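You operate a simulated robot arm through the tools that you are given. There is no shell and no other tool. Be economical: measure what you need, move in short steps, check, and stop when the job is done.

You run a simulated two-armed robot. Do the job below in one go: nothing can be reset, and whatever is moved stays where it is left.

JOB
Put the blue bag on the out table away on the packs shelf. Take the yellow tag from the out table and put it on the kit bench. Pull the pump door open. The order is free. Set down upright: blue bag.
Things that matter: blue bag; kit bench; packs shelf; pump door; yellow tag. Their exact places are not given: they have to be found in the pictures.

The check looks at the end state, three seconds after you hand in, the way a careful person would. Anything else that was tipped, shoved, dropped, spilled or broken makes it a failure.

ROBOT AND FRAMES
Two 7-joint arms with two-finger grippers on one trunk, on a base that drives. Base frame: it is fixed to the floor where the robot stands at the start and does not move with it; the origin is under the middle of the robot, x ahead of it, y to its left, z up; the surface under the hand at the start is at about z = 0.78. Units: m, degrees, N and s.
The left shoulder is at the start at [0.024, 0.217, 1.08], the right one opposite. With the tool pointing down near the work surface each hand reaches from about 0.2 to 0.76 m from the robot's upright axis, wherever it stands, measured 20 degrees to its own side. Places, roughly: kit bench [-1.4, -0.6, 0.8]; packs shelf [-17.8, -0.5, 0.5]; pump door [-8.1, 1.9, 0.2]. Payload 2.2 kg a hand.
Tool frame (each hand has its own): the origin (TCP) lies between the finger pads and is the grasp point; the fingertips stand 0.019 m ahead of it; z points along the fingers, y is the line along which they close. The gripper opens to 0.116 m. The gripper's body begins 0.07 m behind the TCP.
Orientation is told as [roll, pitch, yaw] about the base's x, y, z axes, in that order, counted from this pose: with the fingers straight down and closing along the base's y, the tool's x points along the base's -x, its y along +y and its z along -z.

CONTROLS
- The arms move only by the tool move_arm. It takes "left_commands", "right_commands" or both (then of equal length, played together; a hand with none holds still); each is a list of rows, each a list of 6 numbers: the shift along the tool's x, y, z in cm, then the turn, a rotation vector about the tool's x, y, z in degrees. In form: [[x, y, z, ax, ay, az], ...]. A call has 1 to 10 rows; each row shifts and turns the commanded pose from where the row before left it, along the tool's axes as they then stand. "left_claw" and "right_claw" are, for a hand that has rows, the gripper command, from -1 (shut) to 1 (fully open), values between in proportion, set as the call begins (left out, the last holds). Rows are played at 5 a second. More than 0.05 m and 8.6 degrees between two rows, or a gripper value outside its range, and nothing of the call is played. A pose out of reach is approached as far as the arm can. The call stops where the force on the tool passes 40 N (or 10 N more than at its start, if that is more) or the arm is blocked; 0.2 s more then pass. Each finger halts on what it meets, pressing with about 43 N; the grip force reading is that of the motor and also rises with nothing between the fingers. The clock runs only during rows and for 0.2 s after the last one: add rows that do not move to give the fingers time. The reply holds the time, the measured pose of the TCP, the force on the tool along the base axes, the opening and the grip force, in the units named above and with some noise, with the torque about the TCP (base axes, N m) and any sound that the robot's microphone picked up.
- Cameras (640 x 400 px; columns grow to the right, rows downward): "scene" is now at [0.1303, 0.0144, 1.248]; the picture's right is [0.13, -0.99, 0.00], its down [-0.60, -0.08, -0.80] and it looks along [0.79, 0.11, -0.60] (base axes); focal length 260 px, centre (320, 200). "left" rides on the left gripper at [0.069, 0.015, -0.097] in its tool frame; the picture's right is [-0.21, 0.98, 0.00], its down [-0.76, -0.17, -0.63] and it looks along [-0.62, -0.14, 0.77] (tool axes); focal length 251 px, centre (320, 200). "right" rides on the right gripper at [0.069, -0.015, -0.096] in its tool frame; the picture's right is [0.21, 0.98, 0.00], its down [-0.76, 0.17, -0.63] and it looks along [-0.62, 0.14, 0.77] (tool axes); focal length 251 px, centre (320, 200).
- get_image(camera): a new picture of that camera. The clock stands still meanwhile.
- raise_lower(by): slides the trunk up (or, below 0, down) by that many m; the arms and the scene camera ride with it, the base frame stays. It gives what a move gives, with no picture.
- drive_base(legs): drives the robot by 1 to 6 legs, each [ahead, left, turn to the left] in m, m and degrees, along the robot's own axes; the way and the turn of a leg run together, so that a leg with both is an arc; at most 1.5 m and 180 degrees a leg. The arms and the cameras ride along, it lands a little off, and it stops where it bumps. It gives what a move gives.
- aim_head(pan, tilt): turns the head with the scene camera to pan (to the left, within 80 degrees either way) and tilt (down, from -29 to 69), counted from straight ahead of the robot. It gives what a move gives.
- measure_at(camera, pixels): for up to 12 pixels [column, row] of the newest picture of that camera ("zoom" is the newest enlarged one), the place [x, y, z] in the base frame of the surface seen there, good to about 0.002 m. The clock stands still meanwhile.
- zoom(camera, box): a new picture of the part [left, top, right, bottom] of that camera's present view, enlarged. The clock stands still meanwhile.
- sign_off(): hands the job in; it is judged then, once.

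Keep the steps short. Do not move on a guess: measure, check each grasp and each placing, and mend mistakes. In all there are 110 turns and 92 pictures (those below and enlarged ones count). Leave the grippers open and the arms clear of the work at the hand-in unless told otherwise, and finish with a single line.

The tools are called after ">>>" as a command line: name --argument value ..., lists and objects as JSON in quotes. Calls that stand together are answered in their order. move_arm: Moves the arms, as the interface text tells. Its arguments: {"type":"object","properties":{"left_commands":{"type":"array","items":{"type":"array","items":{"type":"number"}}},"left_claw":{"type":"number"},"right_commands":{"type":"array","items":{"type":"array","items":{"type":"number"}}},"right_claw":{"type":"number"}},"required":[]} The other tools are called the same way: raise_lower (by) slides the trunk up or down; drive_base (legs) drives the base; aim_head (pan, tilt) turns the head that bears the scene camera; get_image (camera) takes a picture; measure_at (camera, pixels) gives the place of the surface under pixels of a picture; zoom (camera, box) takes an enlarged picture of a part of a camera's view; sign_off () hands the job in.

At the start:

```text
time: 0.0
left_ee_pos: [0.4765, 0.3128, 1.0833]
left_orientation: [-0.1, 0.1, 0.0]
left_contact_force: [0.0, -0.4, -0.7]
left_wrist_torque: [0.01, 0.02, 0.0]
left_gripper_width: 0.116
left_grip_force: 0.1
right_ee_pos: [0.5429, -0.0636, 1.0391]
right_orientation: [-0.1, 0.1, 0.0]
right_contact_force: [-0.6, 0.2, 0.1]
right_wrist_torque: [0.0, 0.0, -0.01]
right_gripper_width: 0.1161
right_grip_force: 0.0
trunk travel left (down, up): [-0.225, 0.265]
robot x, y, heading: [0.0053, -0.0032, -0.1]
head pan, tilt: [7.7, 36.8]
```

scene: 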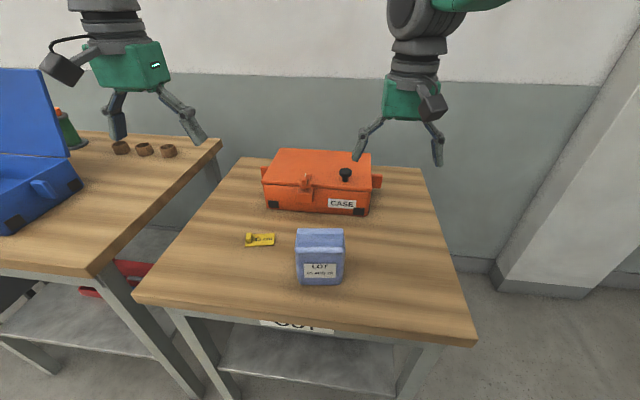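
right: 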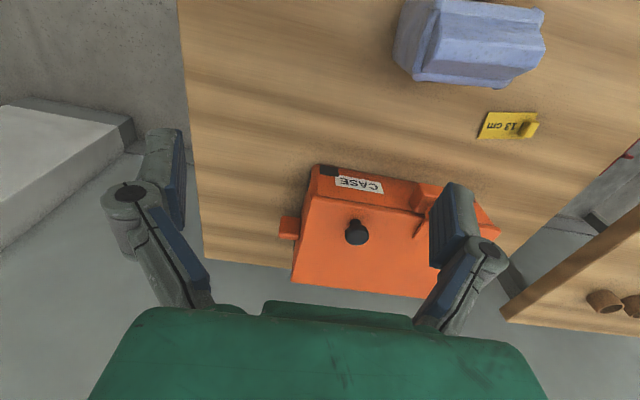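
left: 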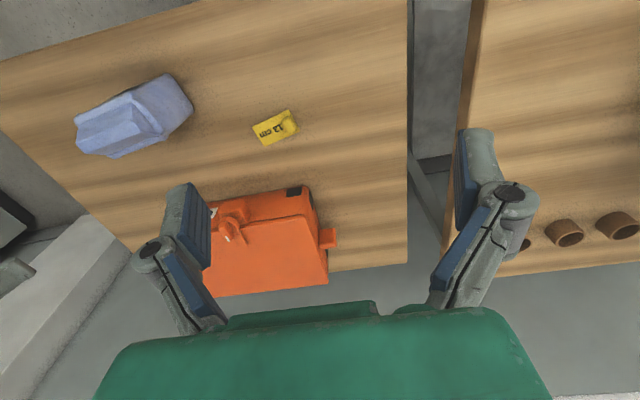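

I see the blue bag at about (320,255) and the yellow tag at (260,240) on the out table. I'll enlarge that part first.

>>> zoom --camera "scene" --box '[220, 200, 380, 300]'

>>> measure_at --camera "scene" --pixels '[[297, 232], [343, 231], [302, 284], [343, 282], [300, 245], [343, 245], [320, 238], [246, 236], [274, 234], [248, 246], [274, 245], [230, 260]]'

```text
4.00 times, centred on (300, 250) of scene
```

zoom: 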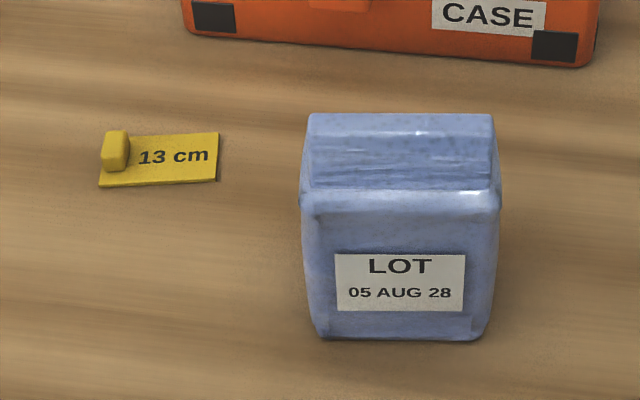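

```text
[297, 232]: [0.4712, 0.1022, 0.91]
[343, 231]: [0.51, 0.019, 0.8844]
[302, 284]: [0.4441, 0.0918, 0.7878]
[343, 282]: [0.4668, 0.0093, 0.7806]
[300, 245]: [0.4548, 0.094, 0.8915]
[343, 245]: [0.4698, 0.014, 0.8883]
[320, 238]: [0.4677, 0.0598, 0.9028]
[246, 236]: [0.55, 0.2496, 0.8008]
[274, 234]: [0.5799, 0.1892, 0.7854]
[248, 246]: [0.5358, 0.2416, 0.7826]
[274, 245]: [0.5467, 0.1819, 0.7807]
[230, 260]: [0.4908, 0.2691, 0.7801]
```

Next I measure details of the bag and tag on the enlarged picture.

>>> measure_at --camera "zoom" --pixels '[[310, 118], [490, 118], [400, 118], [400, 150], [400, 185], [400, 195], [310, 210], [492, 210], [400, 330], [116, 137], [108, 160], [124, 165]]'

>>> zoom --camera "left" --box '[60, 60, 320, 180]'

>>> measure_at --camera "left" --pixels '[[170, 76], [192, 108], [160, 136], [130, 90], [80, 120], [78, 148], [110, 156], [135, 145], [100, 115], [255, 126], [290, 111], [290, 124]]'

```text
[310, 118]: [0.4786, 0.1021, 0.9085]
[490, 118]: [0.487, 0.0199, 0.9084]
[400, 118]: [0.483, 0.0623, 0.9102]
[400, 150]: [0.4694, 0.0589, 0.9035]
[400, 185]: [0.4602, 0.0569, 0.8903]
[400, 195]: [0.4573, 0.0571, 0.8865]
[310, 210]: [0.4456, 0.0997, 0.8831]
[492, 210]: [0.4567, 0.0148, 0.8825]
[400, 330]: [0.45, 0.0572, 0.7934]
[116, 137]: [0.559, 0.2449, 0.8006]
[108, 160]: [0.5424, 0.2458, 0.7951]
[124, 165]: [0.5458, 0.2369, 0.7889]
```

```text
2.46 times, centred on (190, 120) of left
```

zoom: 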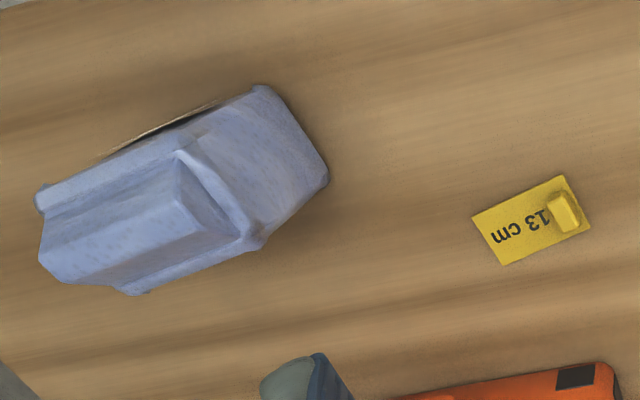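

```text
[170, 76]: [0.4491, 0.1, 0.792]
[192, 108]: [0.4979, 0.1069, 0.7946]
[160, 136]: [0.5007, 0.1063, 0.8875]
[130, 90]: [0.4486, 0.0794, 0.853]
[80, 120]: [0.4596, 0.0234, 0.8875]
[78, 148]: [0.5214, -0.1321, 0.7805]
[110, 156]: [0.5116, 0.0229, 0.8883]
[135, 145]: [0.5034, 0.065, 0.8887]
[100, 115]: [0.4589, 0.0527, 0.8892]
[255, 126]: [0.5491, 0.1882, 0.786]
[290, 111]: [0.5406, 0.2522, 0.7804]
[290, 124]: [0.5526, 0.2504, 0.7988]
```

The bag is about 0.085 × 0.053 m and 0.13 m high. The tag has a grip knob at its left end. I'll enlarge the tag in the left camera to get the knob exactly.

>>> zoom --camera "left" --box '[243, 100, 307, 150]'

```text
8.00 times, centred on (275, 125) of left
```

zoom: 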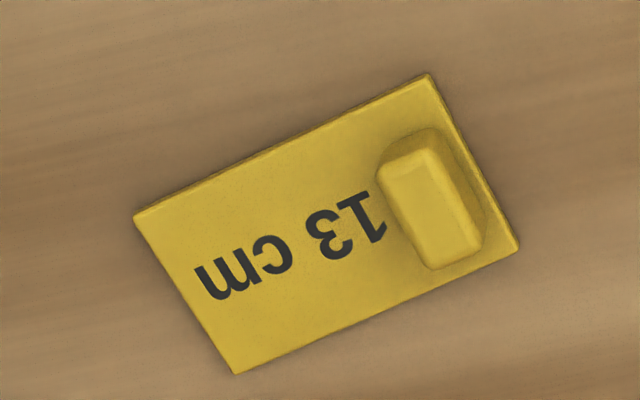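

>>> measure_at --camera "zoom" --pixels '[[145, 217], [425, 82], [512, 250], [238, 366], [395, 175], [425, 155], [465, 240], [435, 260], [432, 205], [300, 160]]'

```text
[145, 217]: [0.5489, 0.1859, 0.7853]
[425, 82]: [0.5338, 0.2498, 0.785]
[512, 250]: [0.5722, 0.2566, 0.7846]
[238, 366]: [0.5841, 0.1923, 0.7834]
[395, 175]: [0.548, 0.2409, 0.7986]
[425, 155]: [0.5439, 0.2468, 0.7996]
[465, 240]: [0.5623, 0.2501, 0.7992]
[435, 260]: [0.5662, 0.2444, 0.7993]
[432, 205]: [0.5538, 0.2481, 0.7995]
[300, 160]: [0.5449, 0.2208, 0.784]
```

The knob centre is about (0.554, 0.2455), its top at z 0.80, and the tag is yawed about +12°. I move the left hand above it at z≈0.86, partly closed, and turn it by +12°.

>>> move_arm --left_commands '[[-1.55, -1.34, 4.4, 0, 0, 0], [-1.55, -1.34, 4.4, 0, 0, 0], [-1.55, -1.34, 4.4, 0, 0, 0], [-1.55, -1.34, 4.4, 0, 0, 0], [-1.55, -1.34, 4.4, 0, 0, 0], [0, 0, 0, 0, 0, -6], [0, 0, 0, 0, 0, -6], [0, 0, 0, 0, 0, 0]]' --left_claw -0.2

>>> get_image --camera "left"

>>> measure_at --camera "scene" --pixels '[[266, 200], [262, 172]]'

```text
time: 1.8
left_ee_pos: [0.5505, 0.2472, 0.8665]
left_orientation: [0.0, -0.1, 12.1]
left_contact_force: [0.2, -0.6, -0.2]
left_wrist_torque: [0.0, 0.0, 0.02]
left_gripper_width: 0.0466
left_grip_force: 0.0
right_ee_pos: [0.5402, -0.0633, 1.0412]
right_orientation: [0.1, -0.1, 0.0]
right_contact_force: [1.1, -0.4, 0.5]
right_wrist_torque: [0.0, -0.03, -0.02]
right_gripper_width: 0.1158
right_grip_force: 0.0
trunk travel left (down, up): [-0.225, 0.265]
robot x, y, heading: [0.0014, -0.0006, 0.1]
head pan, tilt: [7.7, 36.8]
```

```text
85 pictures are left
```

left: 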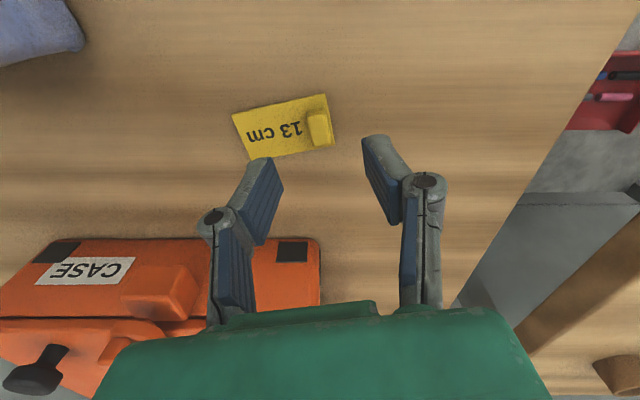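

```text
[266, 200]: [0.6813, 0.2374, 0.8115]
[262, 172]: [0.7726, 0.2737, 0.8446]
```

The case is clear (x > 0.68). I re-measure the knob in this close view before going down.

>>> measure_at --camera "left" --pixels '[[316, 120], [320, 128], [315, 140], [328, 120]]'

```text
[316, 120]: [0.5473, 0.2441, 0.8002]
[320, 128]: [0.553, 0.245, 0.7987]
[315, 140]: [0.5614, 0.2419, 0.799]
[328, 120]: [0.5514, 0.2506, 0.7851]
```

I go down to z≈0.805 so the fingertips clear the plate by a few mm.

>>> move_arm --left_commands '[[-0.3, -0.25, 3.0, 0, 0, 0], [0, 0, 2.2, 0, 0, 0], [0, 0, 0.9, 0, 0, 0], [0, 0, 0, 0, 0, 0]]'

>>> get_image --camera "left"

```text
time: 2.8
left_ee_pos: [0.5535, 0.2447, 0.8039]
left_orientation: [-0.1, -0.1, 12.0]
left_contact_force: [0.6, 0.6, -0.3]
left_wrist_torque: [-0.03, 0.01, -0.02]
left_gripper_width: 0.0465
left_grip_force: 0.0
right_ee_pos: [0.5404, -0.0624, 1.0415]
right_orientation: [0.0, 0.0, 0.0]
right_contact_force: [-0.7, -0.3, -0.9]
right_wrist_torque: [-0.02, 0.01, -0.02]
right_gripper_width: 0.116
right_grip_force: 0.0
trunk travel left (down, up): [-0.225, 0.265]
robot x, y, heading: [0.0001, -0.0009, -0.1]
head pan, tilt: [7.7, 36.8]
```

```text
84 pictures are left
```

left: 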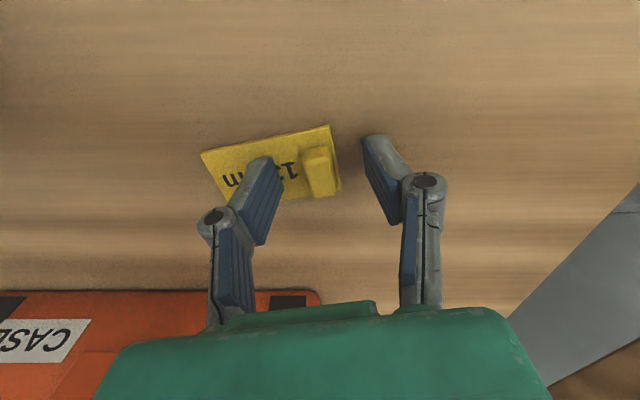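

The knob is between the fingers. I close on it.

>>> move_arm --left_commands '[[0, 0, 0, 0, 0, 0], [0, 0, 0, 0, 0, 0], [0, 0, 0, 0, 0, 0], [0, 0, -2, 0, 0, 0], [0, 0, -4, 0, 0, 0], [0, 0, -4, 0, 0, 0], [0, 0, -4, 0, 0, 0], [0, 0, -4, 0, 0, 0], [0, 0, 0, 0, 0, 0]]' --left_claw -1

>>> get_image --camera "left"

```text
time: 4.8
left_ee_pos: [0.5544, 0.2424, 0.9854]
left_orientation: [0.1, 0.0, 12.0]
left_contact_force: [-0.9, 0.4, -0.6]
left_wrist_torque: [-0.04, -0.02, 0.0]
left_gripper_width: 0.0134
left_grip_force: 39.2
right_ee_pos: [0.5409, -0.0627, 1.0387]
right_orientation: [0.0, 0.0, 0.0]
right_contact_force: [0.5, 0.2, -0.3]
right_wrist_torque: [0.04, 0.0, 0.04]
right_gripper_width: 0.1163
right_grip_force: 0.0
trunk travel left (down, up): [-0.225, 0.265]
robot x, y, heading: [-0.0007, -0.0049, 0.1]
head pan, tilt: [7.7, 36.8]
```

```text
83 pictures are left
```

left: 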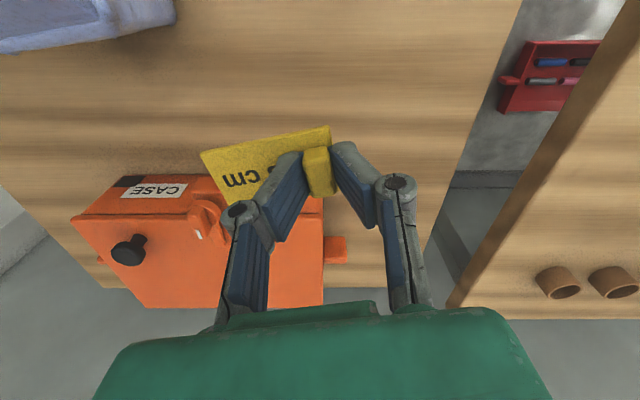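

The tag is held firmly (0.0134 m). I draw both hands up and back for the drive, then look round to the right.

>>> move_arm --left_commands '[[3, 0, -4, 0, 0, 0], [3, 0, -4, 0, 0, 0], [3, 0, -3, 0, 0, 0], [3, 0, 0, 0, 0, 0]]' --right_commands '[[4, 0, -1, 0, 0, 0], [4, 0, -1, 0, 0, 0], [4, 0, -1, 0, 0, 0], [4, -4, -1, 0, 0, 0]]'

>>> drive_base --legs '[[-0.3, 0, 0], [0, 0, -80]]'

>>> aim_head --pan -60 --tilt 25

>>> get_image --camera "scene"

```text
refused: row 4 steps farther than a row can; nothing moved
```

```text
time: 10.2
left_ee_pos: [0.0432, -0.4977, 0.9865]
left_orientation: [-0.2, -0.1, -67.0]
left_contact_force: [-0.5, 0.3, -0.3]
left_wrist_torque: [-0.01, -0.02, -0.01]
left_gripper_width: 0.0134
left_grip_force: 39.7
right_ee_pos: [-0.2587, -0.5411, 1.0414]
right_orientation: [-0.1, 0.0, -79.0]
right_contact_force: [-0.8, -0.6, -0.1]
right_wrist_torque: [-0.03, 0.03, 0.01]
right_gripper_width: 0.1158
right_grip_force: 0.1
trunk travel left (down, up): [-0.225, 0.265]
robot x, y, heading: [-0.3024, 0.0014, -78.8]
head pan, tilt: [7.7, 36.8]
```

```text
time: 11.6
left_ee_pos: [0.0418, -0.4949, 0.9876]
left_orientation: [-0.1, -0.3, -67.0]
left_contact_force: [-0.2, 0.3, -1.3]
left_wrist_torque: [-0.01, 0.01, 0.01]
left_gripper_width: 0.0134
left_grip_force: 40.1
right_ee_pos: [-0.2605, -0.5375, 1.0427]
right_orientation: [0.1, -0.3, -79.0]
right_contact_force: [-0.1, -0.5, 0.0]
right_wrist_torque: [0.0, 0.01, 0.01]
right_gripper_width: 0.1161
right_grip_force: 0.1
trunk travel left (down, up): [-0.225, 0.265]
robot x, y, heading: [-0.3022, 0.0038, -79.1]
head pan, tilt: [-60.0, 25.0]
```

```text
82 pictures are left
```

scene: 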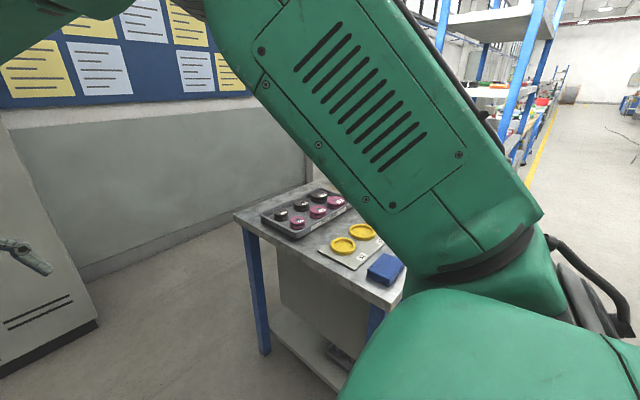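

The arm rows were refused, but the drive ran clear. The kit bench is at the right rear, partly hidden by the right arm. I turn to face it.

>>> drive_base --legs '[[0, 0, -65]]'

>>> aim_head --pan 0 --tilt 30

>>> get_image --camera "scene"

```text
time: 14.9
left_ee_pos: [-0.6139, -0.514, 0.9876]
left_orientation: [-0.1, -0.3, -132.9]
left_contact_force: [-0.2, 0.4, -0.5]
left_wrist_torque: [-0.01, 0.01, 0.02]
left_gripper_width: 0.0134
left_grip_force: 39.6
right_ee_pos: [-0.7764, -0.2558, 1.0423]
right_orientation: [-0.1, -0.2, -144.8]
right_contact_force: [0.3, 0.6, -0.3]
right_wrist_torque: [0.03, 0.05, -0.01]
right_gripper_width: 0.1162
right_grip_force: 0.0
trunk travel left (down, up): [-0.225, 0.265]
robot x, y, heading: [-0.3, 0.0013, -144.8]
head pan, tilt: [-60.0, 25.0]
```

```text
time: 16.2
left_ee_pos: [-0.6091, -0.5134, 0.9892]
left_orientation: [-0.1, -0.6, -132.8]
left_contact_force: [0.2, 1.0, -0.5]
left_wrist_torque: [0.02, -0.02, 0.0]
left_gripper_width: 0.0133
left_grip_force: 39.4
right_ee_pos: [-0.772, -0.254, 1.0437]
right_orientation: [0.0, -0.5, -144.8]
right_contact_force: [1.5, 0.7, -0.7]
right_wrist_torque: [0.01, -0.02, 0.01]
right_gripper_width: 0.1158
right_grip_force: 0.1
trunk travel left (down, up): [-0.225, 0.265]
robot x, y, heading: [-0.3025, -0.0019, -144.7]
head pan, tilt: [0.0, 30.0]
```

```text
81 pictures are left
```

scene: 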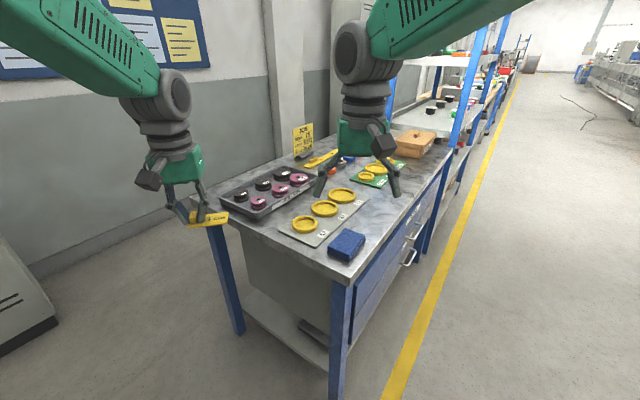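

The bench carries a tray, ring boards and a sign. I enlarge it to see where a tag belongs and what space is free.

>>> zoom --camera "scene" --box '[200, 110, 460, 272]'

>>> zoom --camera "scene" --box '[280, 115, 420, 203]'

>>> measure_at --camera "scene" --pixels '[[228, 213], [336, 280], [450, 155], [298, 150], [290, 225], [325, 246], [370, 210], [395, 205], [330, 245], [360, 255], [410, 175], [240, 212]]'

```text
2.46 times, centred on (330, 191) of scene
```

zoom: 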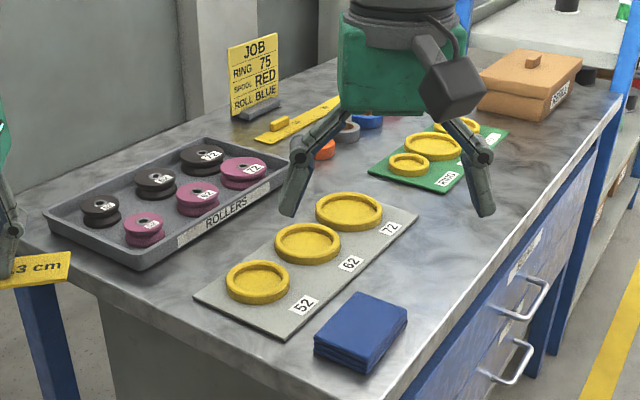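

```text
4.55 times, centred on (350, 159) of scene
```

zoom: 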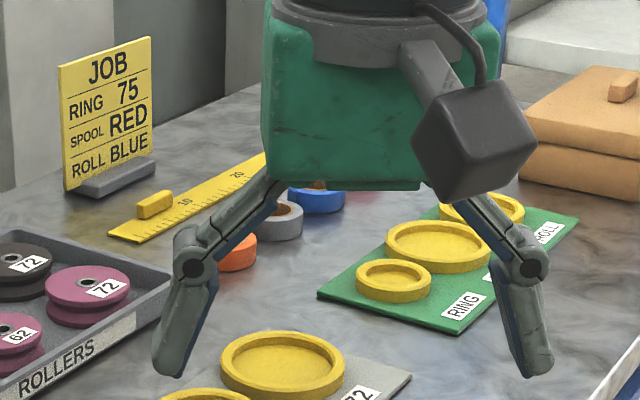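

```text
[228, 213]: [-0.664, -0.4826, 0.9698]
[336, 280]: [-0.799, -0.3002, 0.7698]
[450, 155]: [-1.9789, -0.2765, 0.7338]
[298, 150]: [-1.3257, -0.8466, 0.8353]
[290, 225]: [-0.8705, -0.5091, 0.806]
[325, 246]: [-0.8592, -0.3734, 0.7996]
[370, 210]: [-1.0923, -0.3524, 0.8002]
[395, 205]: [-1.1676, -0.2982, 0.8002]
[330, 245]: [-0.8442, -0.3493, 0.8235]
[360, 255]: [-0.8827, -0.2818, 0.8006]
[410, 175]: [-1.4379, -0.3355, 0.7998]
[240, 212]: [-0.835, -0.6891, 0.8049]
```

Bench top is at z≈0.80. I want a free spot right of the ring board, near pixel (383,200). I measure around it to be sure of the free area.

>>> measure_at --camera "scene" --pixels '[[369, 197], [369, 202], [378, 206], [366, 190], [387, 188], [400, 190], [408, 198], [385, 228], [395, 215], [365, 232], [407, 162], [240, 180]]'

>>> drive_base --legs '[[0.333, -0.48, 10]]'

>>> aim_head --pan 10 --tilt 45

>>> get_image --camera "scene"

```text
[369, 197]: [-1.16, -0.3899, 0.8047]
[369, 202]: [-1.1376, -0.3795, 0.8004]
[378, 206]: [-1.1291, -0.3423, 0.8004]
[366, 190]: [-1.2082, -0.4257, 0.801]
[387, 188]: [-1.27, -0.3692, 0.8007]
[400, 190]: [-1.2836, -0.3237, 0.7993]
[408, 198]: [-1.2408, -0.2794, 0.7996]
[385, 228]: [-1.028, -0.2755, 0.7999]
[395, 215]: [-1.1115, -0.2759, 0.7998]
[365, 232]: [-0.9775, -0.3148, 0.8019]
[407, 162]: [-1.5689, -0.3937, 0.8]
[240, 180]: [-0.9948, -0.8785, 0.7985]
```

```text
time: 19.5
left_ee_pos: [-1.0766, -0.4086, 0.99]
left_orientation: [-0.2, -0.5, -122.6]
left_contact_force: [0.5, 0.4, -0.6]
left_wrist_torque: [-0.05, -0.03, -0.01]
left_gripper_width: 0.0134
left_grip_force: 39.8
right_ee_pos: [-1.284, -0.1824, 1.0445]
right_orientation: [0.0, -0.5, -134.6]
right_contact_force: [-0.8, -0.9, -0.3]
right_wrist_torque: [-0.02, -0.03, 0.0]
right_gripper_width: 0.1161
right_grip_force: 0.0
trunk travel left (down, up): [-0.225, 0.265]
robot x, y, heading: [-0.8667, 0.1518, -135.0]
head pan, tilt: [0.0, 30.0]
```

```text
time: 20.3
left_ee_pos: [-1.0726, -0.4057, 0.9919]
left_orientation: [-0.3, -0.7, -122.6]
left_contact_force: [0.0, -0.6, 0.0]
left_wrist_torque: [-0.01, 0.03, 0.0]
left_gripper_width: 0.0136
left_grip_force: 39.0
right_ee_pos: [-1.2811, -0.1802, 1.0465]
right_orientation: [0.0, -0.7, -134.6]
right_contact_force: [0.0, 0.3, -0.4]
right_wrist_torque: [-0.02, 0.01, 0.0]
right_gripper_width: 0.116
right_grip_force: 0.0
trunk travel left (down, up): [-0.225, 0.265]
robot x, y, heading: [-0.8659, 0.1521, -134.5]
head pan, tilt: [10.0, 45.0]
```

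```text
78 pictures are left
```

scene: 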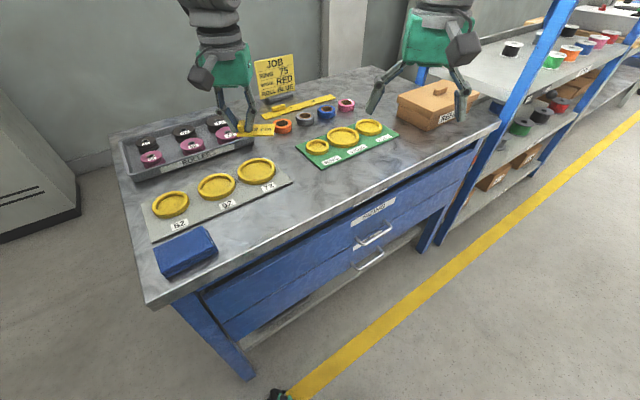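

Base is now at (-0.866, 0.152). I shift the tag over the free spot (knob at about (-1.12,-0.335)) and go down part way, then look.

>>> move_arm --left_commands '[[1.75, -3.9, 0, 0, 0, 0], [1.75, -3.9, 0, 0, 0, 0], [0, 0, 4, 0, 0, 0], [0, 0, 4, 0, 0, 0], [0, 0, 4, 0, 0, 0], [0, 0, 0, 0, 0, 0]]'

>>> get_image --camera "left"

>>> get_image --camera "scene"

```text
time: 21.7
left_ee_pos: [-1.124, -0.3344, 0.8699]
left_orientation: [0.0, -0.8, -122.6]
left_contact_force: [0.0, -0.1, -0.5]
left_wrist_torque: [0.0, -0.01, 0.01]
left_gripper_width: 0.0134
left_grip_force: 40.2
right_ee_pos: [-1.2822, -0.1784, 1.0473]
right_orientation: [0.0, -0.6, -134.7]
right_contact_force: [0.9, 0.3, 0.3]
right_wrist_torque: [-0.03, -0.01, 0.01]
right_gripper_width: 0.1159
right_grip_force: 0.0
trunk travel left (down, up): [-0.225, 0.265]
robot x, y, heading: [-0.8662, 0.1495, -134.6]
head pan, tilt: [10.0, 45.0]
```

```text
77 pictures are left
```

left: 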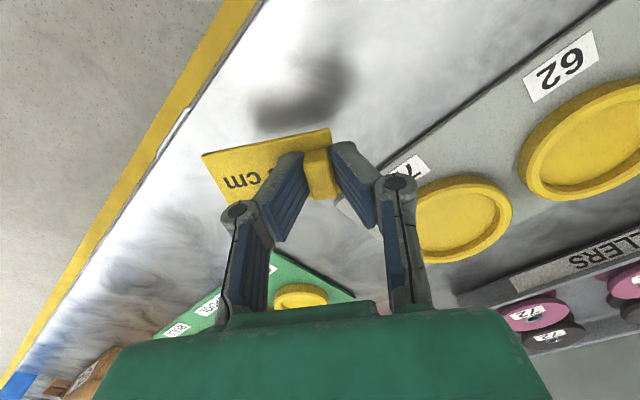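

```text
76 pictures are left
```

scene: 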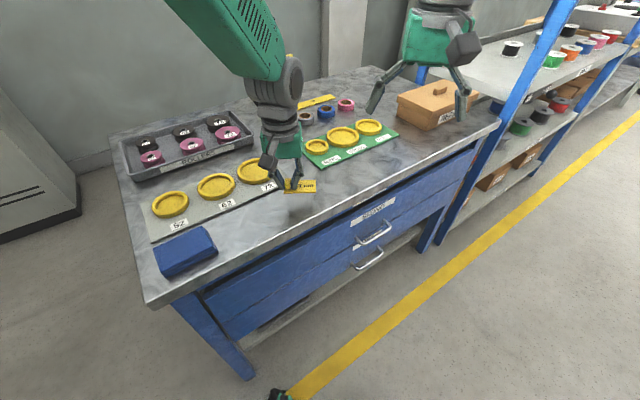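

I check the clearance below: the bench edge, ring-board corner and tag end.

>>> measure_at --camera "left" --pixels '[[203, 156], [225, 200], [332, 130], [180, 155], [150, 175], [340, 205], [390, 172], [350, 100], [255, 270]]'

```text
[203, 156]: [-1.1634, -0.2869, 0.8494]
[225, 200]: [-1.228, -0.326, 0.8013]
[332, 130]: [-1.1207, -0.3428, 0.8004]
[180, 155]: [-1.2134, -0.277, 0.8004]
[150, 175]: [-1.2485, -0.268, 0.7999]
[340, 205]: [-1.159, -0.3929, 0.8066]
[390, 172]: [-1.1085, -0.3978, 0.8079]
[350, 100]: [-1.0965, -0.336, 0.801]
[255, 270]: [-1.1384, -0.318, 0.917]
```

All clear: the tag end is at y −0.287 and the board starts at y −0.39. I lower it 4.4 cm to just touch, in short rows.

>>> move_arm --left_commands '[[0, 0, 2.5, 0, 0, 0], [0, 0, 1.5, 0, 0, 0], [0, 0, 0.3, 0, 0, 0], [0, 0, 0.2, 0, 0, 0], [0, 0, 0, 0, 0, 0]]'

>>> zoom --camera "scene" --box '[240, 150, 360, 225]'

```text
time: 22.9
left_ee_pos: [-1.1247, -0.335, 0.8264]
left_orientation: [0.0, -0.7, -122.5]
left_contact_force: [0.8, 0.3, 0.2]
left_wrist_torque: [-0.02, 0.01, 0.01]
left_gripper_width: 0.0136
left_grip_force: 39.8
right_ee_pos: [-1.2819, -0.1795, 1.0454]
right_orientation: [0.1, -0.6, -134.5]
right_contact_force: [-0.2, 0.8, -0.8]
right_wrist_torque: [-0.01, 0.01, 0.01]
right_gripper_width: 0.1157
right_grip_force: 0.1
trunk travel left (down, up): [-0.225, 0.265]
robot x, y, heading: [-0.8662, 0.1514, -134.4]
head pan, tilt: [10.0, 45.0]
```

```text
5.33 times, centred on (300, 188) of scene
```

zoom: 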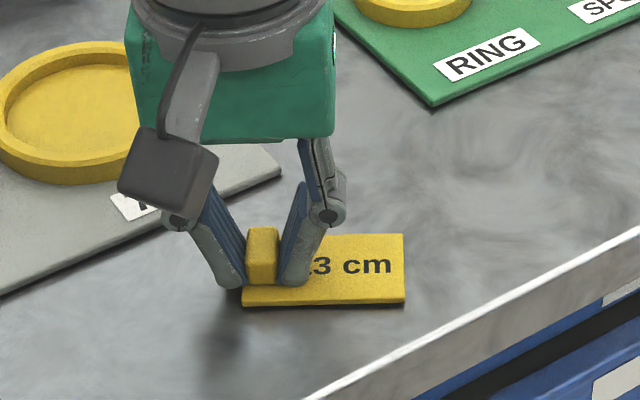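

Close to the surface with no contact force yet. I go down in 1 mm rows until it touches.

>>> move_arm --left_commands '[[0, 0, 0.1, 0, 0, 0], [0, 0, 0.1, 0, 0, 0], [0, 0, 0.1, 0, 0, 0], [0, 0, 0, 0, 0, 0]]'

```text
time: 23.9
left_ee_pos: [-1.1239, -0.336, 0.823]
left_orientation: [-0.1, -0.8, -122.7]
left_contact_force: [0.3, 0.4, 7.6]
left_wrist_torque: [0.11, -0.07, 0.01]
left_gripper_width: 0.0134
left_grip_force: 39.4
right_ee_pos: [-1.2826, -0.1791, 1.0474]
right_orientation: [0.1, -0.7, -134.5]
right_contact_force: [-0.4, -0.1, 0.8]
right_wrist_torque: [0.01, -0.02, -0.02]
right_gripper_width: 0.1162
right_grip_force: 0.0
trunk travel left (down, up): [-0.225, 0.265]
robot x, y, heading: [-0.8659, 0.152, -134.7]
head pan, tilt: [10.0, 45.0]
```

Contact at 7.6 N. I open a little and lift straight up.

>>> move_arm --left_commands '[[0, 0, 0, 0, 0, 0], [0, 0, 0, 0, 0, 0], [0, 0, -1, 0, 0, 0], [0, 0, -4, 0, 0, 0], [0, 0, -4, 0, 0, 0], [0, 0, -4, 0, 0, 0], [0, 0, -4, 0, 0, 0], [0, 0, 0, 0, 0, 0]]' --left_claw -0.3

>>> get_image --camera "scene"

```text
time: 25.7
left_ee_pos: [-1.1231, -0.3355, 0.992]
left_orientation: [-0.1, -0.6, -122.6]
left_contact_force: [-0.7, 1.4, -0.5]
left_wrist_torque: [0.04, 0.02, -0.03]
left_gripper_width: 0.0406
left_grip_force: 0.0
right_ee_pos: [-1.2829, -0.1805, 1.0458]
right_orientation: [0.0, -0.6, -134.7]
right_contact_force: [0.6, 0.5, -0.1]
right_wrist_torque: [-0.01, -0.01, 0.01]
right_gripper_width: 0.1161
right_grip_force: 0.0
trunk travel left (down, up): [-0.225, 0.265]
robot x, y, heading: [-0.8616, 0.1509, -134.6]
head pan, tilt: [10.0, 45.0]
```

```text
74 pictures are left
```

scene: 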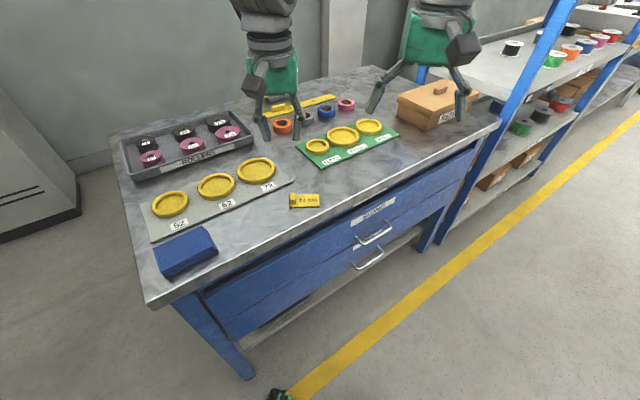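

The tag lies flat on the bench. I back off and face along the aisle to look at the far shelf and the pump door.

>>> drive_base --legs '[[-0.3, 0, 0], [0, 0, -45]]'

>>> aim_head --pan 0 --tilt 5

>>> get_image --camera "scene"

```text
time: 29.9
left_ee_pos: [-1.1806, 0.2154, 0.9925]
left_orientation: [-0.1, -0.7, -168.5]
left_contact_force: [-0.6, 0.0, -0.8]
left_wrist_torque: [-0.02, 0.03, -0.02]
left_gripper_width: 0.0405
left_grip_force: 0.0
right_ee_pos: [-1.1787, 0.438, 1.047]
right_orientation: [0.0, -0.7, 179.4]
right_contact_force: [-0.2, 0.0, 0.6]
right_wrist_torque: [-0.02, 0.01, 0.01]
right_gripper_width: 0.1161
right_grip_force: 0.1
trunk travel left (down, up): [-0.225, 0.265]
robot x, y, heading: [-0.6507, 0.368, 179.1]
head pan, tilt: [10.0, 45.0]
```

```text
time: 30.9
left_ee_pos: [-1.1776, 0.2159, 0.995]
left_orientation: [-0.3, -0.7, -168.6]
left_contact_force: [-0.3, 0.7, -0.3]
left_wrist_torque: [0.02, -0.03, -0.02]
left_gripper_width: 0.0403
left_grip_force: 0.2
right_ee_pos: [-1.1763, 0.4375, 1.047]
right_orientation: [0.0, -0.8, 179.4]
right_contact_force: [1.2, 0.4, -0.2]
right_wrist_torque: [-0.01, 0.0, 0.01]
right_gripper_width: 0.1158
right_grip_force: 0.0
trunk travel left (down, up): [-0.225, 0.265]
robot x, y, heading: [-0.6521, 0.3688, 179.4]
head pan, tilt: [0.0, 5.0]
```

```text
73 pictures are left
```

scene: 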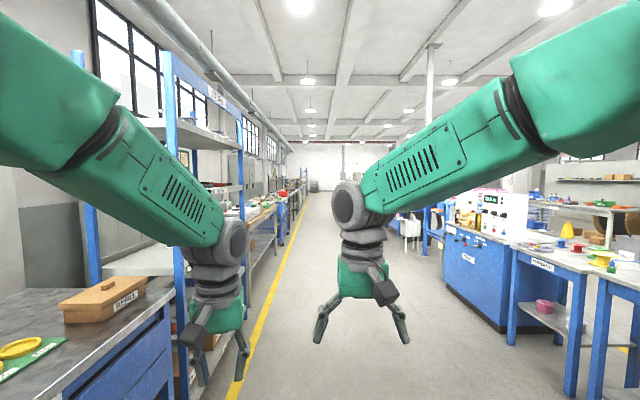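

The aisle is long. Going for the pump door first with empty hands is simplest. I measure the aisle limits.

>>> measure_at --camera "scene" --pixels '[[235, 390], [270, 330], [290, 250], [300, 215], [445, 280], [505, 320], [565, 385], [402, 245], [425, 250], [320, 185], [340, 180], [380, 230]]'

>>> zoom --camera "scene" --box '[260, 150, 460, 275]'

```text
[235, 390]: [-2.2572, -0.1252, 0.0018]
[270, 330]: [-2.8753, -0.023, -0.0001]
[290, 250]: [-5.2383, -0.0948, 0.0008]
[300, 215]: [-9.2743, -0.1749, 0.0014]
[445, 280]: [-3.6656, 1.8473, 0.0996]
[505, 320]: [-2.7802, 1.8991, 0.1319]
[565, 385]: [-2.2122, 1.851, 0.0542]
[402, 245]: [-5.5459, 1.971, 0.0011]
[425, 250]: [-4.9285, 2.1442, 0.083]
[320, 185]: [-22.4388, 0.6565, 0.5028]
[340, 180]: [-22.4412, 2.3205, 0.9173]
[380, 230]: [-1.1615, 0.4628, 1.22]
```

```text
3.20 times, centred on (360, 212) of scene
```

zoom: 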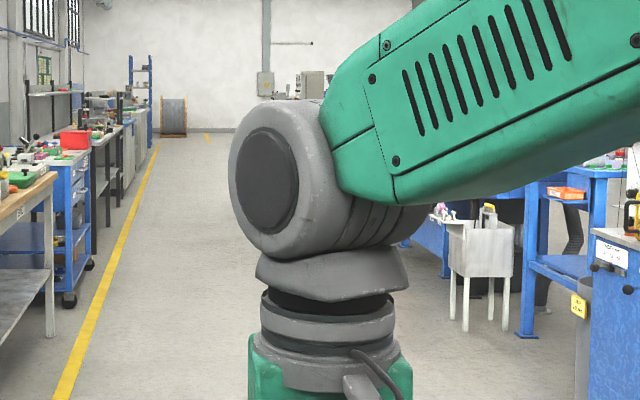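

The aisle is free between y≈−0.1 and 1.85. I drive along y≈0.8 towards x≈−6.5.

>>> drive_base --legs '[[1.45, -0.42, 0], [1.5, 0, 0], [1.5, 0, 0], [1.3, 0, 0]]'

>>> aim_head --pan -35 --tilt 25

>>> get_image --camera "scene"

```text
refused: leg 1 is longer than a leg can be; nothing moved
```

```text
time: 31.9
left_ee_pos: [-1.1759, 0.2161, 0.994]
left_orientation: [-0.1, -0.9, -168.6]
left_contact_force: [0.2, -0.6, -0.8]
left_wrist_torque: [0.0, -0.01, -0.04]
left_gripper_width: 0.0408
left_grip_force: 0.0
right_ee_pos: [-1.1768, 0.4386, 1.0475]
right_orientation: [0.0, -0.9, 179.4]
right_contact_force: [-0.4, 0.3, 0.1]
right_wrist_torque: [0.01, -0.03, 0.03]
right_gripper_width: 0.1159
right_grip_force: 0.1
trunk travel left (down, up): [-0.225, 0.265]
robot x, y, heading: [-0.6489, 0.366, 179.3]
head pan, tilt: [-35.0, 25.0]
```

```text
71 pictures are left
```

scene: 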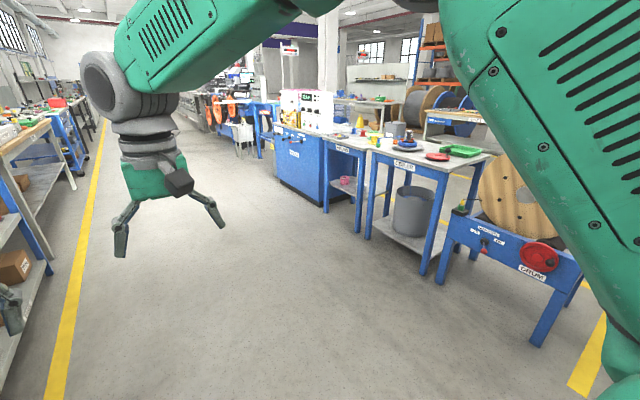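

The first leg was slightly too long, so nothing drove. I try again with shorter legs.

>>> drive_base --legs '[[1.4, -0.42, 0], [1.5, 0, 0], [1.5, 0, 0], [1.4, 0, 0]]'

>>> get_image --camera "scene"

```text
time: 59.9
left_ee_pos: [-6.979, 0.5809, 0.9932]
left_orientation: [-0.1, -0.8, -165.9]
left_contact_force: [-0.2, -0.3, 0.1]
left_wrist_torque: [-0.02, 0.02, -0.01]
left_gripper_width: 0.0407
left_grip_force: 0.0
right_ee_pos: [-6.9888, 0.8017, 1.0481]
right_orientation: [0.0, -0.8, -177.9]
right_contact_force: [-0.3, -0.1, 0.1]
right_wrist_torque: [0.01, -0.01, 0.0]
right_gripper_width: 0.116
right_grip_force: 0.2
trunk travel left (down, up): [-0.225, 0.265]
robot x, y, heading: [-6.4589, 0.7583, -178.0]
head pan, tilt: [-35.0, 25.0]
```

```text
70 pictures are left
```

scene: 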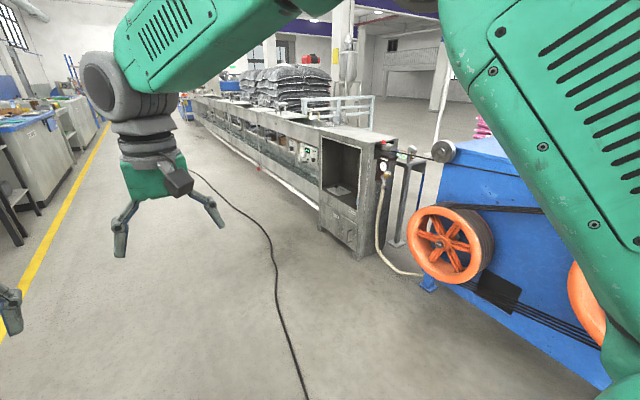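

A cabinet stands near (350,190). I enlarge it to look for the pump door.

>>> zoom --camera "scene" --box '[230, 110, 430, 260]'

>>> measure_at --camera "scene" --pixels '[[325, 220], [362, 250], [345, 225], [260, 180], [340, 160], [300, 150], [280, 180], [230, 200], [200, 150], [240, 155]]'

```text
2.67 times, centred on (330, 185) of scene
```

zoom: 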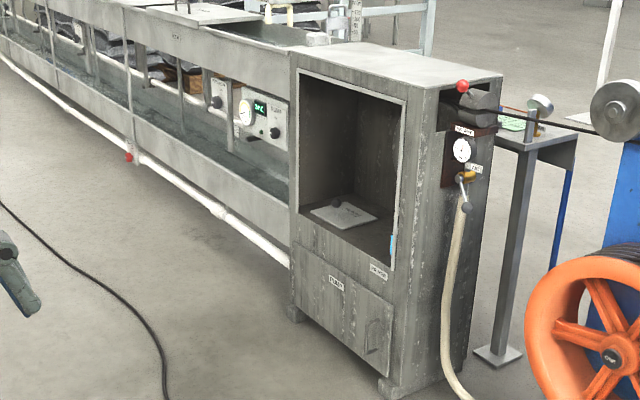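

```text
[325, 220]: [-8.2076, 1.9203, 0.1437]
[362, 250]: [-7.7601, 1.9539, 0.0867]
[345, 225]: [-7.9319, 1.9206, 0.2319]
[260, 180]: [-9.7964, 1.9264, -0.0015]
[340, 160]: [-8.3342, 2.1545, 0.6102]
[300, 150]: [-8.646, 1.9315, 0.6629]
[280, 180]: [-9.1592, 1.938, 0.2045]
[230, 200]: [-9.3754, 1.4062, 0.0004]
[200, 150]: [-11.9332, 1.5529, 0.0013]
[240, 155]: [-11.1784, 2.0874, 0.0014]
```

The door with the PUMP plate is low on the cabinet front (face y≈1.92, z≈0.1–0.3). Its D-handle is on the right and its hinge on the left, near x −8.2. I drive to about (−7.75, 0.95) and turn to face it.

>>> drive_base --legs '[[1.25, -0.15, 0], [0, 0, -92]]'

>>> aim_head --pan 10 --tilt 48

>>> get_image --camera "scene"

```text
time: 70.2
left_ee_pos: [-7.9085, 1.3626, 0.9952]
left_orientation: [-0.2, -0.9, 104.3]
left_contact_force: [0.8, -0.6, 0.3]
left_wrist_torque: [0.0, -0.05, -0.04]
left_gripper_width: 0.0404
left_grip_force: 0.0
right_ee_pos: [-7.6875, 1.3733, 1.0497]
right_orientation: [0.0, -1.0, 92.4]
right_contact_force: [0.2, -0.4, 0.1]
right_wrist_torque: [0.0, -0.02, -0.02]
right_gripper_width: 0.1164
right_grip_force: 0.2
trunk travel left (down, up): [-0.225, 0.265]
robot x, y, heading: [-7.7278, 0.8501, 92.6]
head pan, tilt: [-35.0, 25.0]
```

```text
time: 71.3
left_ee_pos: [-7.9102, 1.359, 0.9977]
left_orientation: [-0.2, -1.2, 104.4]
left_contact_force: [-0.7, 0.1, -0.1]
left_wrist_torque: [0.02, 0.0, -0.02]
left_gripper_width: 0.0407
left_grip_force: 0.0
right_ee_pos: [-7.6879, 1.3714, 1.052]
right_orientation: [0.0, -1.2, 92.4]
right_contact_force: [-0.3, -0.4, -0.4]
right_wrist_torque: [-0.01, 0.0, 0.01]
right_gripper_width: 0.1159
right_grip_force: 0.0
trunk travel left (down, up): [-0.225, 0.265]
robot x, y, heading: [-7.7303, 0.849, 92.2]
head pan, tilt: [10.0, 48.0]
```

```text
68 pictures are left
```

scene: 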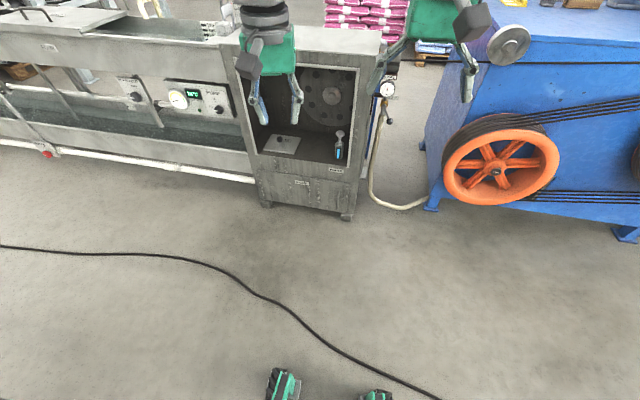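

>>> zoom --camera "scene" --box '[240, 130, 400, 230]'

>>> measure_at --camera "zoom" --pixels '[[90, 185], [420, 220], [90, 280], [400, 330], [395, 270], [395, 240], [395, 300], [430, 300], [250, 210], [230, 260], [350, 280], [420, 160]]'

```text
4.00 times, centred on (320, 180) of scene
```

zoom: 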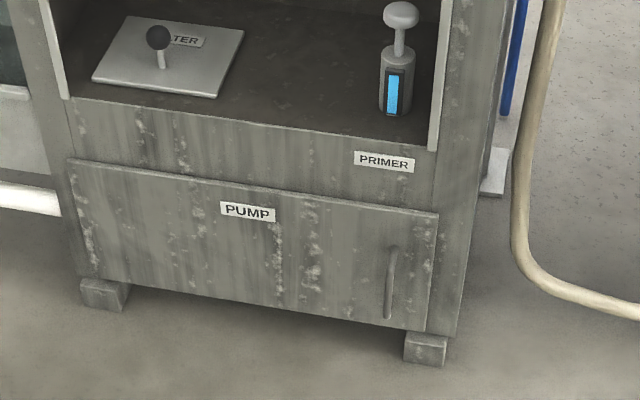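

```text
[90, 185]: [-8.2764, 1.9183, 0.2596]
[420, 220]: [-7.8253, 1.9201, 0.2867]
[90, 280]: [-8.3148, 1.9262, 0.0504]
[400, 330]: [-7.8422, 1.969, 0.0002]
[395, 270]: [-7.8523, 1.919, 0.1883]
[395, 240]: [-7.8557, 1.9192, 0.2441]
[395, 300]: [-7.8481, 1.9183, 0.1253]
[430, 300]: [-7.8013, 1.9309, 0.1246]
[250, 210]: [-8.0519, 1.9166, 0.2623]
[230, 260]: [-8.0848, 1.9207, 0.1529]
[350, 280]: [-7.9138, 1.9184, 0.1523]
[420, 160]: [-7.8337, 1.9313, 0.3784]
```

Door: x −8.31 to −7.81, z 0.06–0.29, with a vertical bar handle near x −7.86, z 0.11–0.24. I'll use the left hand with the fingers tilted forward. First I lower the trunk, tilt the left hand, and pull the right hand back out of the way.

>>> raise_lower --by -0.22

>>> move_arm --left_commands '[[3, 0, 0, 0, 0, 7.2], [3, 0, 0, 0, 0, 7.2], [3, 0, 0, 0, -7.5, 0], [0, 0, 0, 0, -7.5, 0], [0, 0, 0, 0, -7.5, 0], [0, 0, 0, 0, -7.5, 0], [0, 0, 0, 0, -7.5, 0], [0, 0, 0, 0, -7.5, 0], [0, 0, 0, 0, -7.5, 0], [0, 0, 0, 0, -7.5, 0]]' --left_claw 0.2 --right_commands '[[4, -2, 0, 0, 0, 0], [4, -2, 0, 0, 0, 0], [4, -2, 0, 0, 0, 0], [4, -2, 0, 0, 0, 0], [0, -3, 0, 0, 0, 0], [0, -3, 0, 0, 0, 0], [0, 0, 0, 0, 0, 0], [0, 0, 0, 0, 0, 0], [0, 0, 0, 0, 0, 0], [0, 0, 0, 0, 0, 0]]'

```text
time: 73.6
left_ee_pos: [-7.9094, 1.359, 0.7774]
left_orientation: [-0.2, -1.3, 104.3]
left_contact_force: [-0.3, -0.4, -0.3]
left_wrist_torque: [0.02, 0.0, 0.02]
left_gripper_width: 0.0405
left_grip_force: 0.0
right_ee_pos: [-7.6872, 1.3704, 0.8312]
right_orientation: [0.0, -1.2, 92.5]
right_contact_force: [0.9, 0.6, 0.0]
right_wrist_torque: [-0.01, -0.03, 0.01]
right_gripper_width: 0.1156
right_grip_force: 0.1
trunk travel left (down, up): [-0.005, 0.485]
robot x, y, heading: [-7.7284, 0.8508, 92.2]
head pan, tilt: [10.0, 48.0]
```

```text
time: 75.8
left_ee_pos: [-7.9092, 1.2681, 0.7717]
left_orientation: [4.0, -51.3, 88.4]
left_contact_force: [0.2, 0.3, 0.4]
left_wrist_torque: [0.02, 0.01, 0.03]
left_gripper_width: 0.0695
left_grip_force: 0.0
left hand out of reach, approached as far as the arm can: row 7, 8
right_ee_pos: [-7.5422, 1.2144, 0.8279]
right_orientation: [-0.1, -1.2, 92.4]
right_contact_force: [0.6, 0.0, 0.3]
right_wrist_torque: [-0.02, -0.05, -0.01]
right_gripper_width: 0.116
right_grip_force: 0.1
trunk travel left (down, up): [-0.005, 0.485]
robot x, y, heading: [-7.7316, 0.8493, 92.2]
head pan, tilt: [10.0, 48.0]
```

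Left hand is tilted about 51°. I drive up close: 0.36 ahead and a little right.

>>> drive_base --legs '[[0.36, -0.1, -2]]'

>>> aim_head --pan 15 --tilt 60

>>> get_image --camera "scene"

>>> get_image --camera "left"

```text
time: 78.2
left_ee_pos: [-7.8032, 1.6308, 0.773]
left_orientation: [4.3, -51.3, 86.1]
left_contact_force: [-0.4, -0.5, 0.2]
left_wrist_torque: [0.0, 0.03, 0.04]
left_gripper_width: 0.0699
left_grip_force: 0.0
right_ee_pos: [-7.4374, 1.564, 0.8283]
right_orientation: [0.1, -1.2, 90.3]
right_contact_force: [-0.3, -0.7, 0.0]
right_wrist_torque: [-0.04, 0.01, 0.0]
right_gripper_width: 0.116
right_grip_force: 0.1
trunk travel left (down, up): [-0.005, 0.485]
robot x, y, heading: [-7.6394, 1.202, 90.5]
head pan, tilt: [10.0, 48.0]
```

```text
time: 78.9
left_ee_pos: [-7.8022, 1.6289, 0.7731]
left_orientation: [4.5, -51.4, 86.0]
left_contact_force: [0.1, 0.7, 0.1]
left_wrist_torque: [-0.02, 0.01, -0.02]
left_gripper_width: 0.0698
left_grip_force: 0.0
right_ee_pos: [-7.4369, 1.5617, 0.8292]
right_orientation: [0.0, -1.3, 90.3]
right_contact_force: [-0.6, -0.3, 1.1]
right_wrist_torque: [-0.01, 0.01, 0.01]
right_gripper_width: 0.1161
right_grip_force: 0.0
trunk travel left (down, up): [-0.005, 0.485]
robot x, y, heading: [-7.638, 1.2044, 90.0]
head pan, tilt: [15.0, 60.0]
```

```text
66 pictures are left
```

scene: 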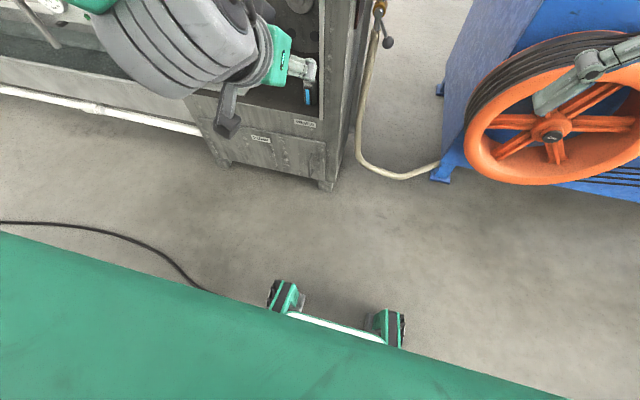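

```text
65 pictures are left
```

left: 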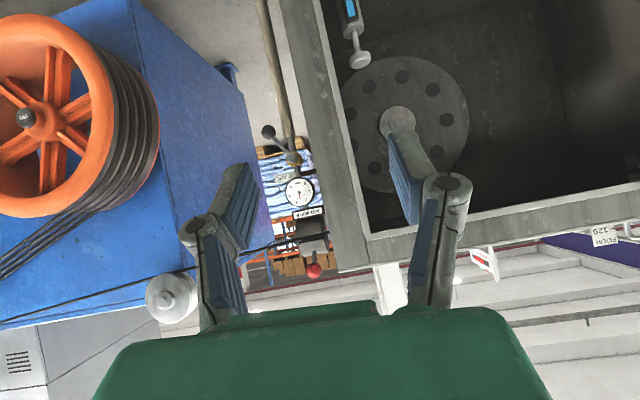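

I lower the left hand straight down in front of the door, keeping it about 0.25 m off the cabinet, and check the path.

>>> move_arm --left_commands '[[3.55, 0, 2.77, 0, 0, 0], [3.55, 0, 2.77, 0, 0, 0], [3.55, 0, 2.77, 0, 0, 0], [3.55, 0, 2.77, 0, 0, 0], [3.55, 0, 2.77, 0, 0, 0], [3.55, 0, 2.77, 0, 0, 0]]'

```text
time: 80.3
left_ee_pos: [-7.8158, 1.6269, 0.5051]
left_orientation: [4.4, -51.4, 86.1]
left_contact_force: [-0.1, -0.9, -0.6]
left_wrist_torque: [-0.01, -0.02, -0.04]
left_gripper_width: 0.0696
left_grip_force: 0.1
right_ee_pos: [-7.4369, 1.5628, 0.8292]
right_orientation: [0.0, -1.2, 90.3]
right_contact_force: [-0.5, -0.1, 0.4]
right_wrist_torque: [0.0, 0.01, -0.01]
right_gripper_width: 0.116
right_grip_force: 0.0
trunk travel left (down, up): [-0.005, 0.485]
robot x, y, heading: [-7.6391, 1.2053, 90.2]
head pan, tilt: [15.0, 60.0]
```

The path is as commanded. I continue down to z≈0.24 and shift about 3 cm left, then look.

>>> move_arm --left_commands '[[3.5, 0.4, 2.75, 0, 0, 0], [3.5, 0.4, 2.75, 0, 0, 0], [3.5, 0.4, 2.75, 0, 0, 0], [3.5, 0.4, 2.75, 0, 0, 0], [3.5, 0.4, 2.75, 0, 0, 0], [3.5, 0.4, 2.75, 0, 0, 0]]'

>>> get_image --camera "left"

>>> get_image --camera "scene"

```text
time: 81.7
left_ee_pos: [-7.821, 1.6281, 0.2396]
left_orientation: [5.3, -51.3, 85.7]
left_contact_force: [0.2, 0.6, -0.6]
left_wrist_torque: [-0.02, -0.01, -0.03]
left_gripper_width: 0.0696
left_grip_force: 0.2
left hand out of reach, approached as far as the arm can: row 3, 4, 5, 6
right_ee_pos: [-7.436, 1.562, 0.8281]
right_orientation: [0.2, -1.4, 90.3]
right_contact_force: [-0.4, -0.7, 0.0]
right_wrist_torque: [0.0, 0.0, 0.02]
right_gripper_width: 0.1161
right_grip_force: 0.0
trunk travel left (down, up): [-0.005, 0.485]
robot x, y, heading: [-7.6394, 1.2037, 90.3]
head pan, tilt: [15.0, 60.0]
```

```text
64 pictures are left
```

left: 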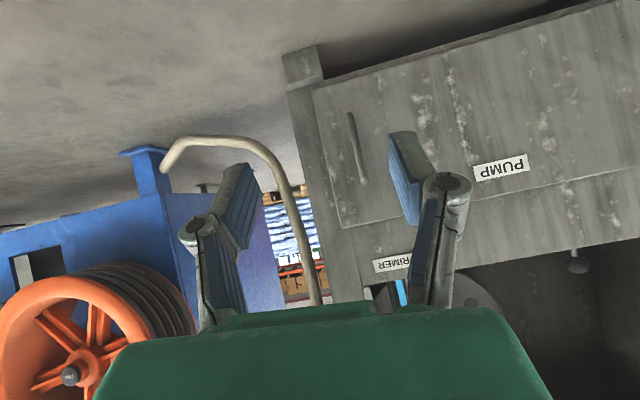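

```text
63 pictures are left
```

scene: 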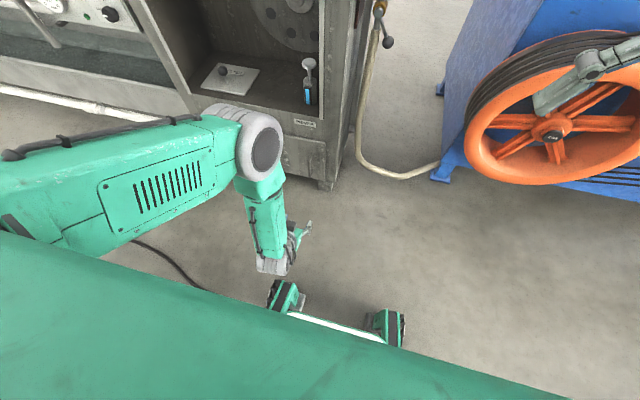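

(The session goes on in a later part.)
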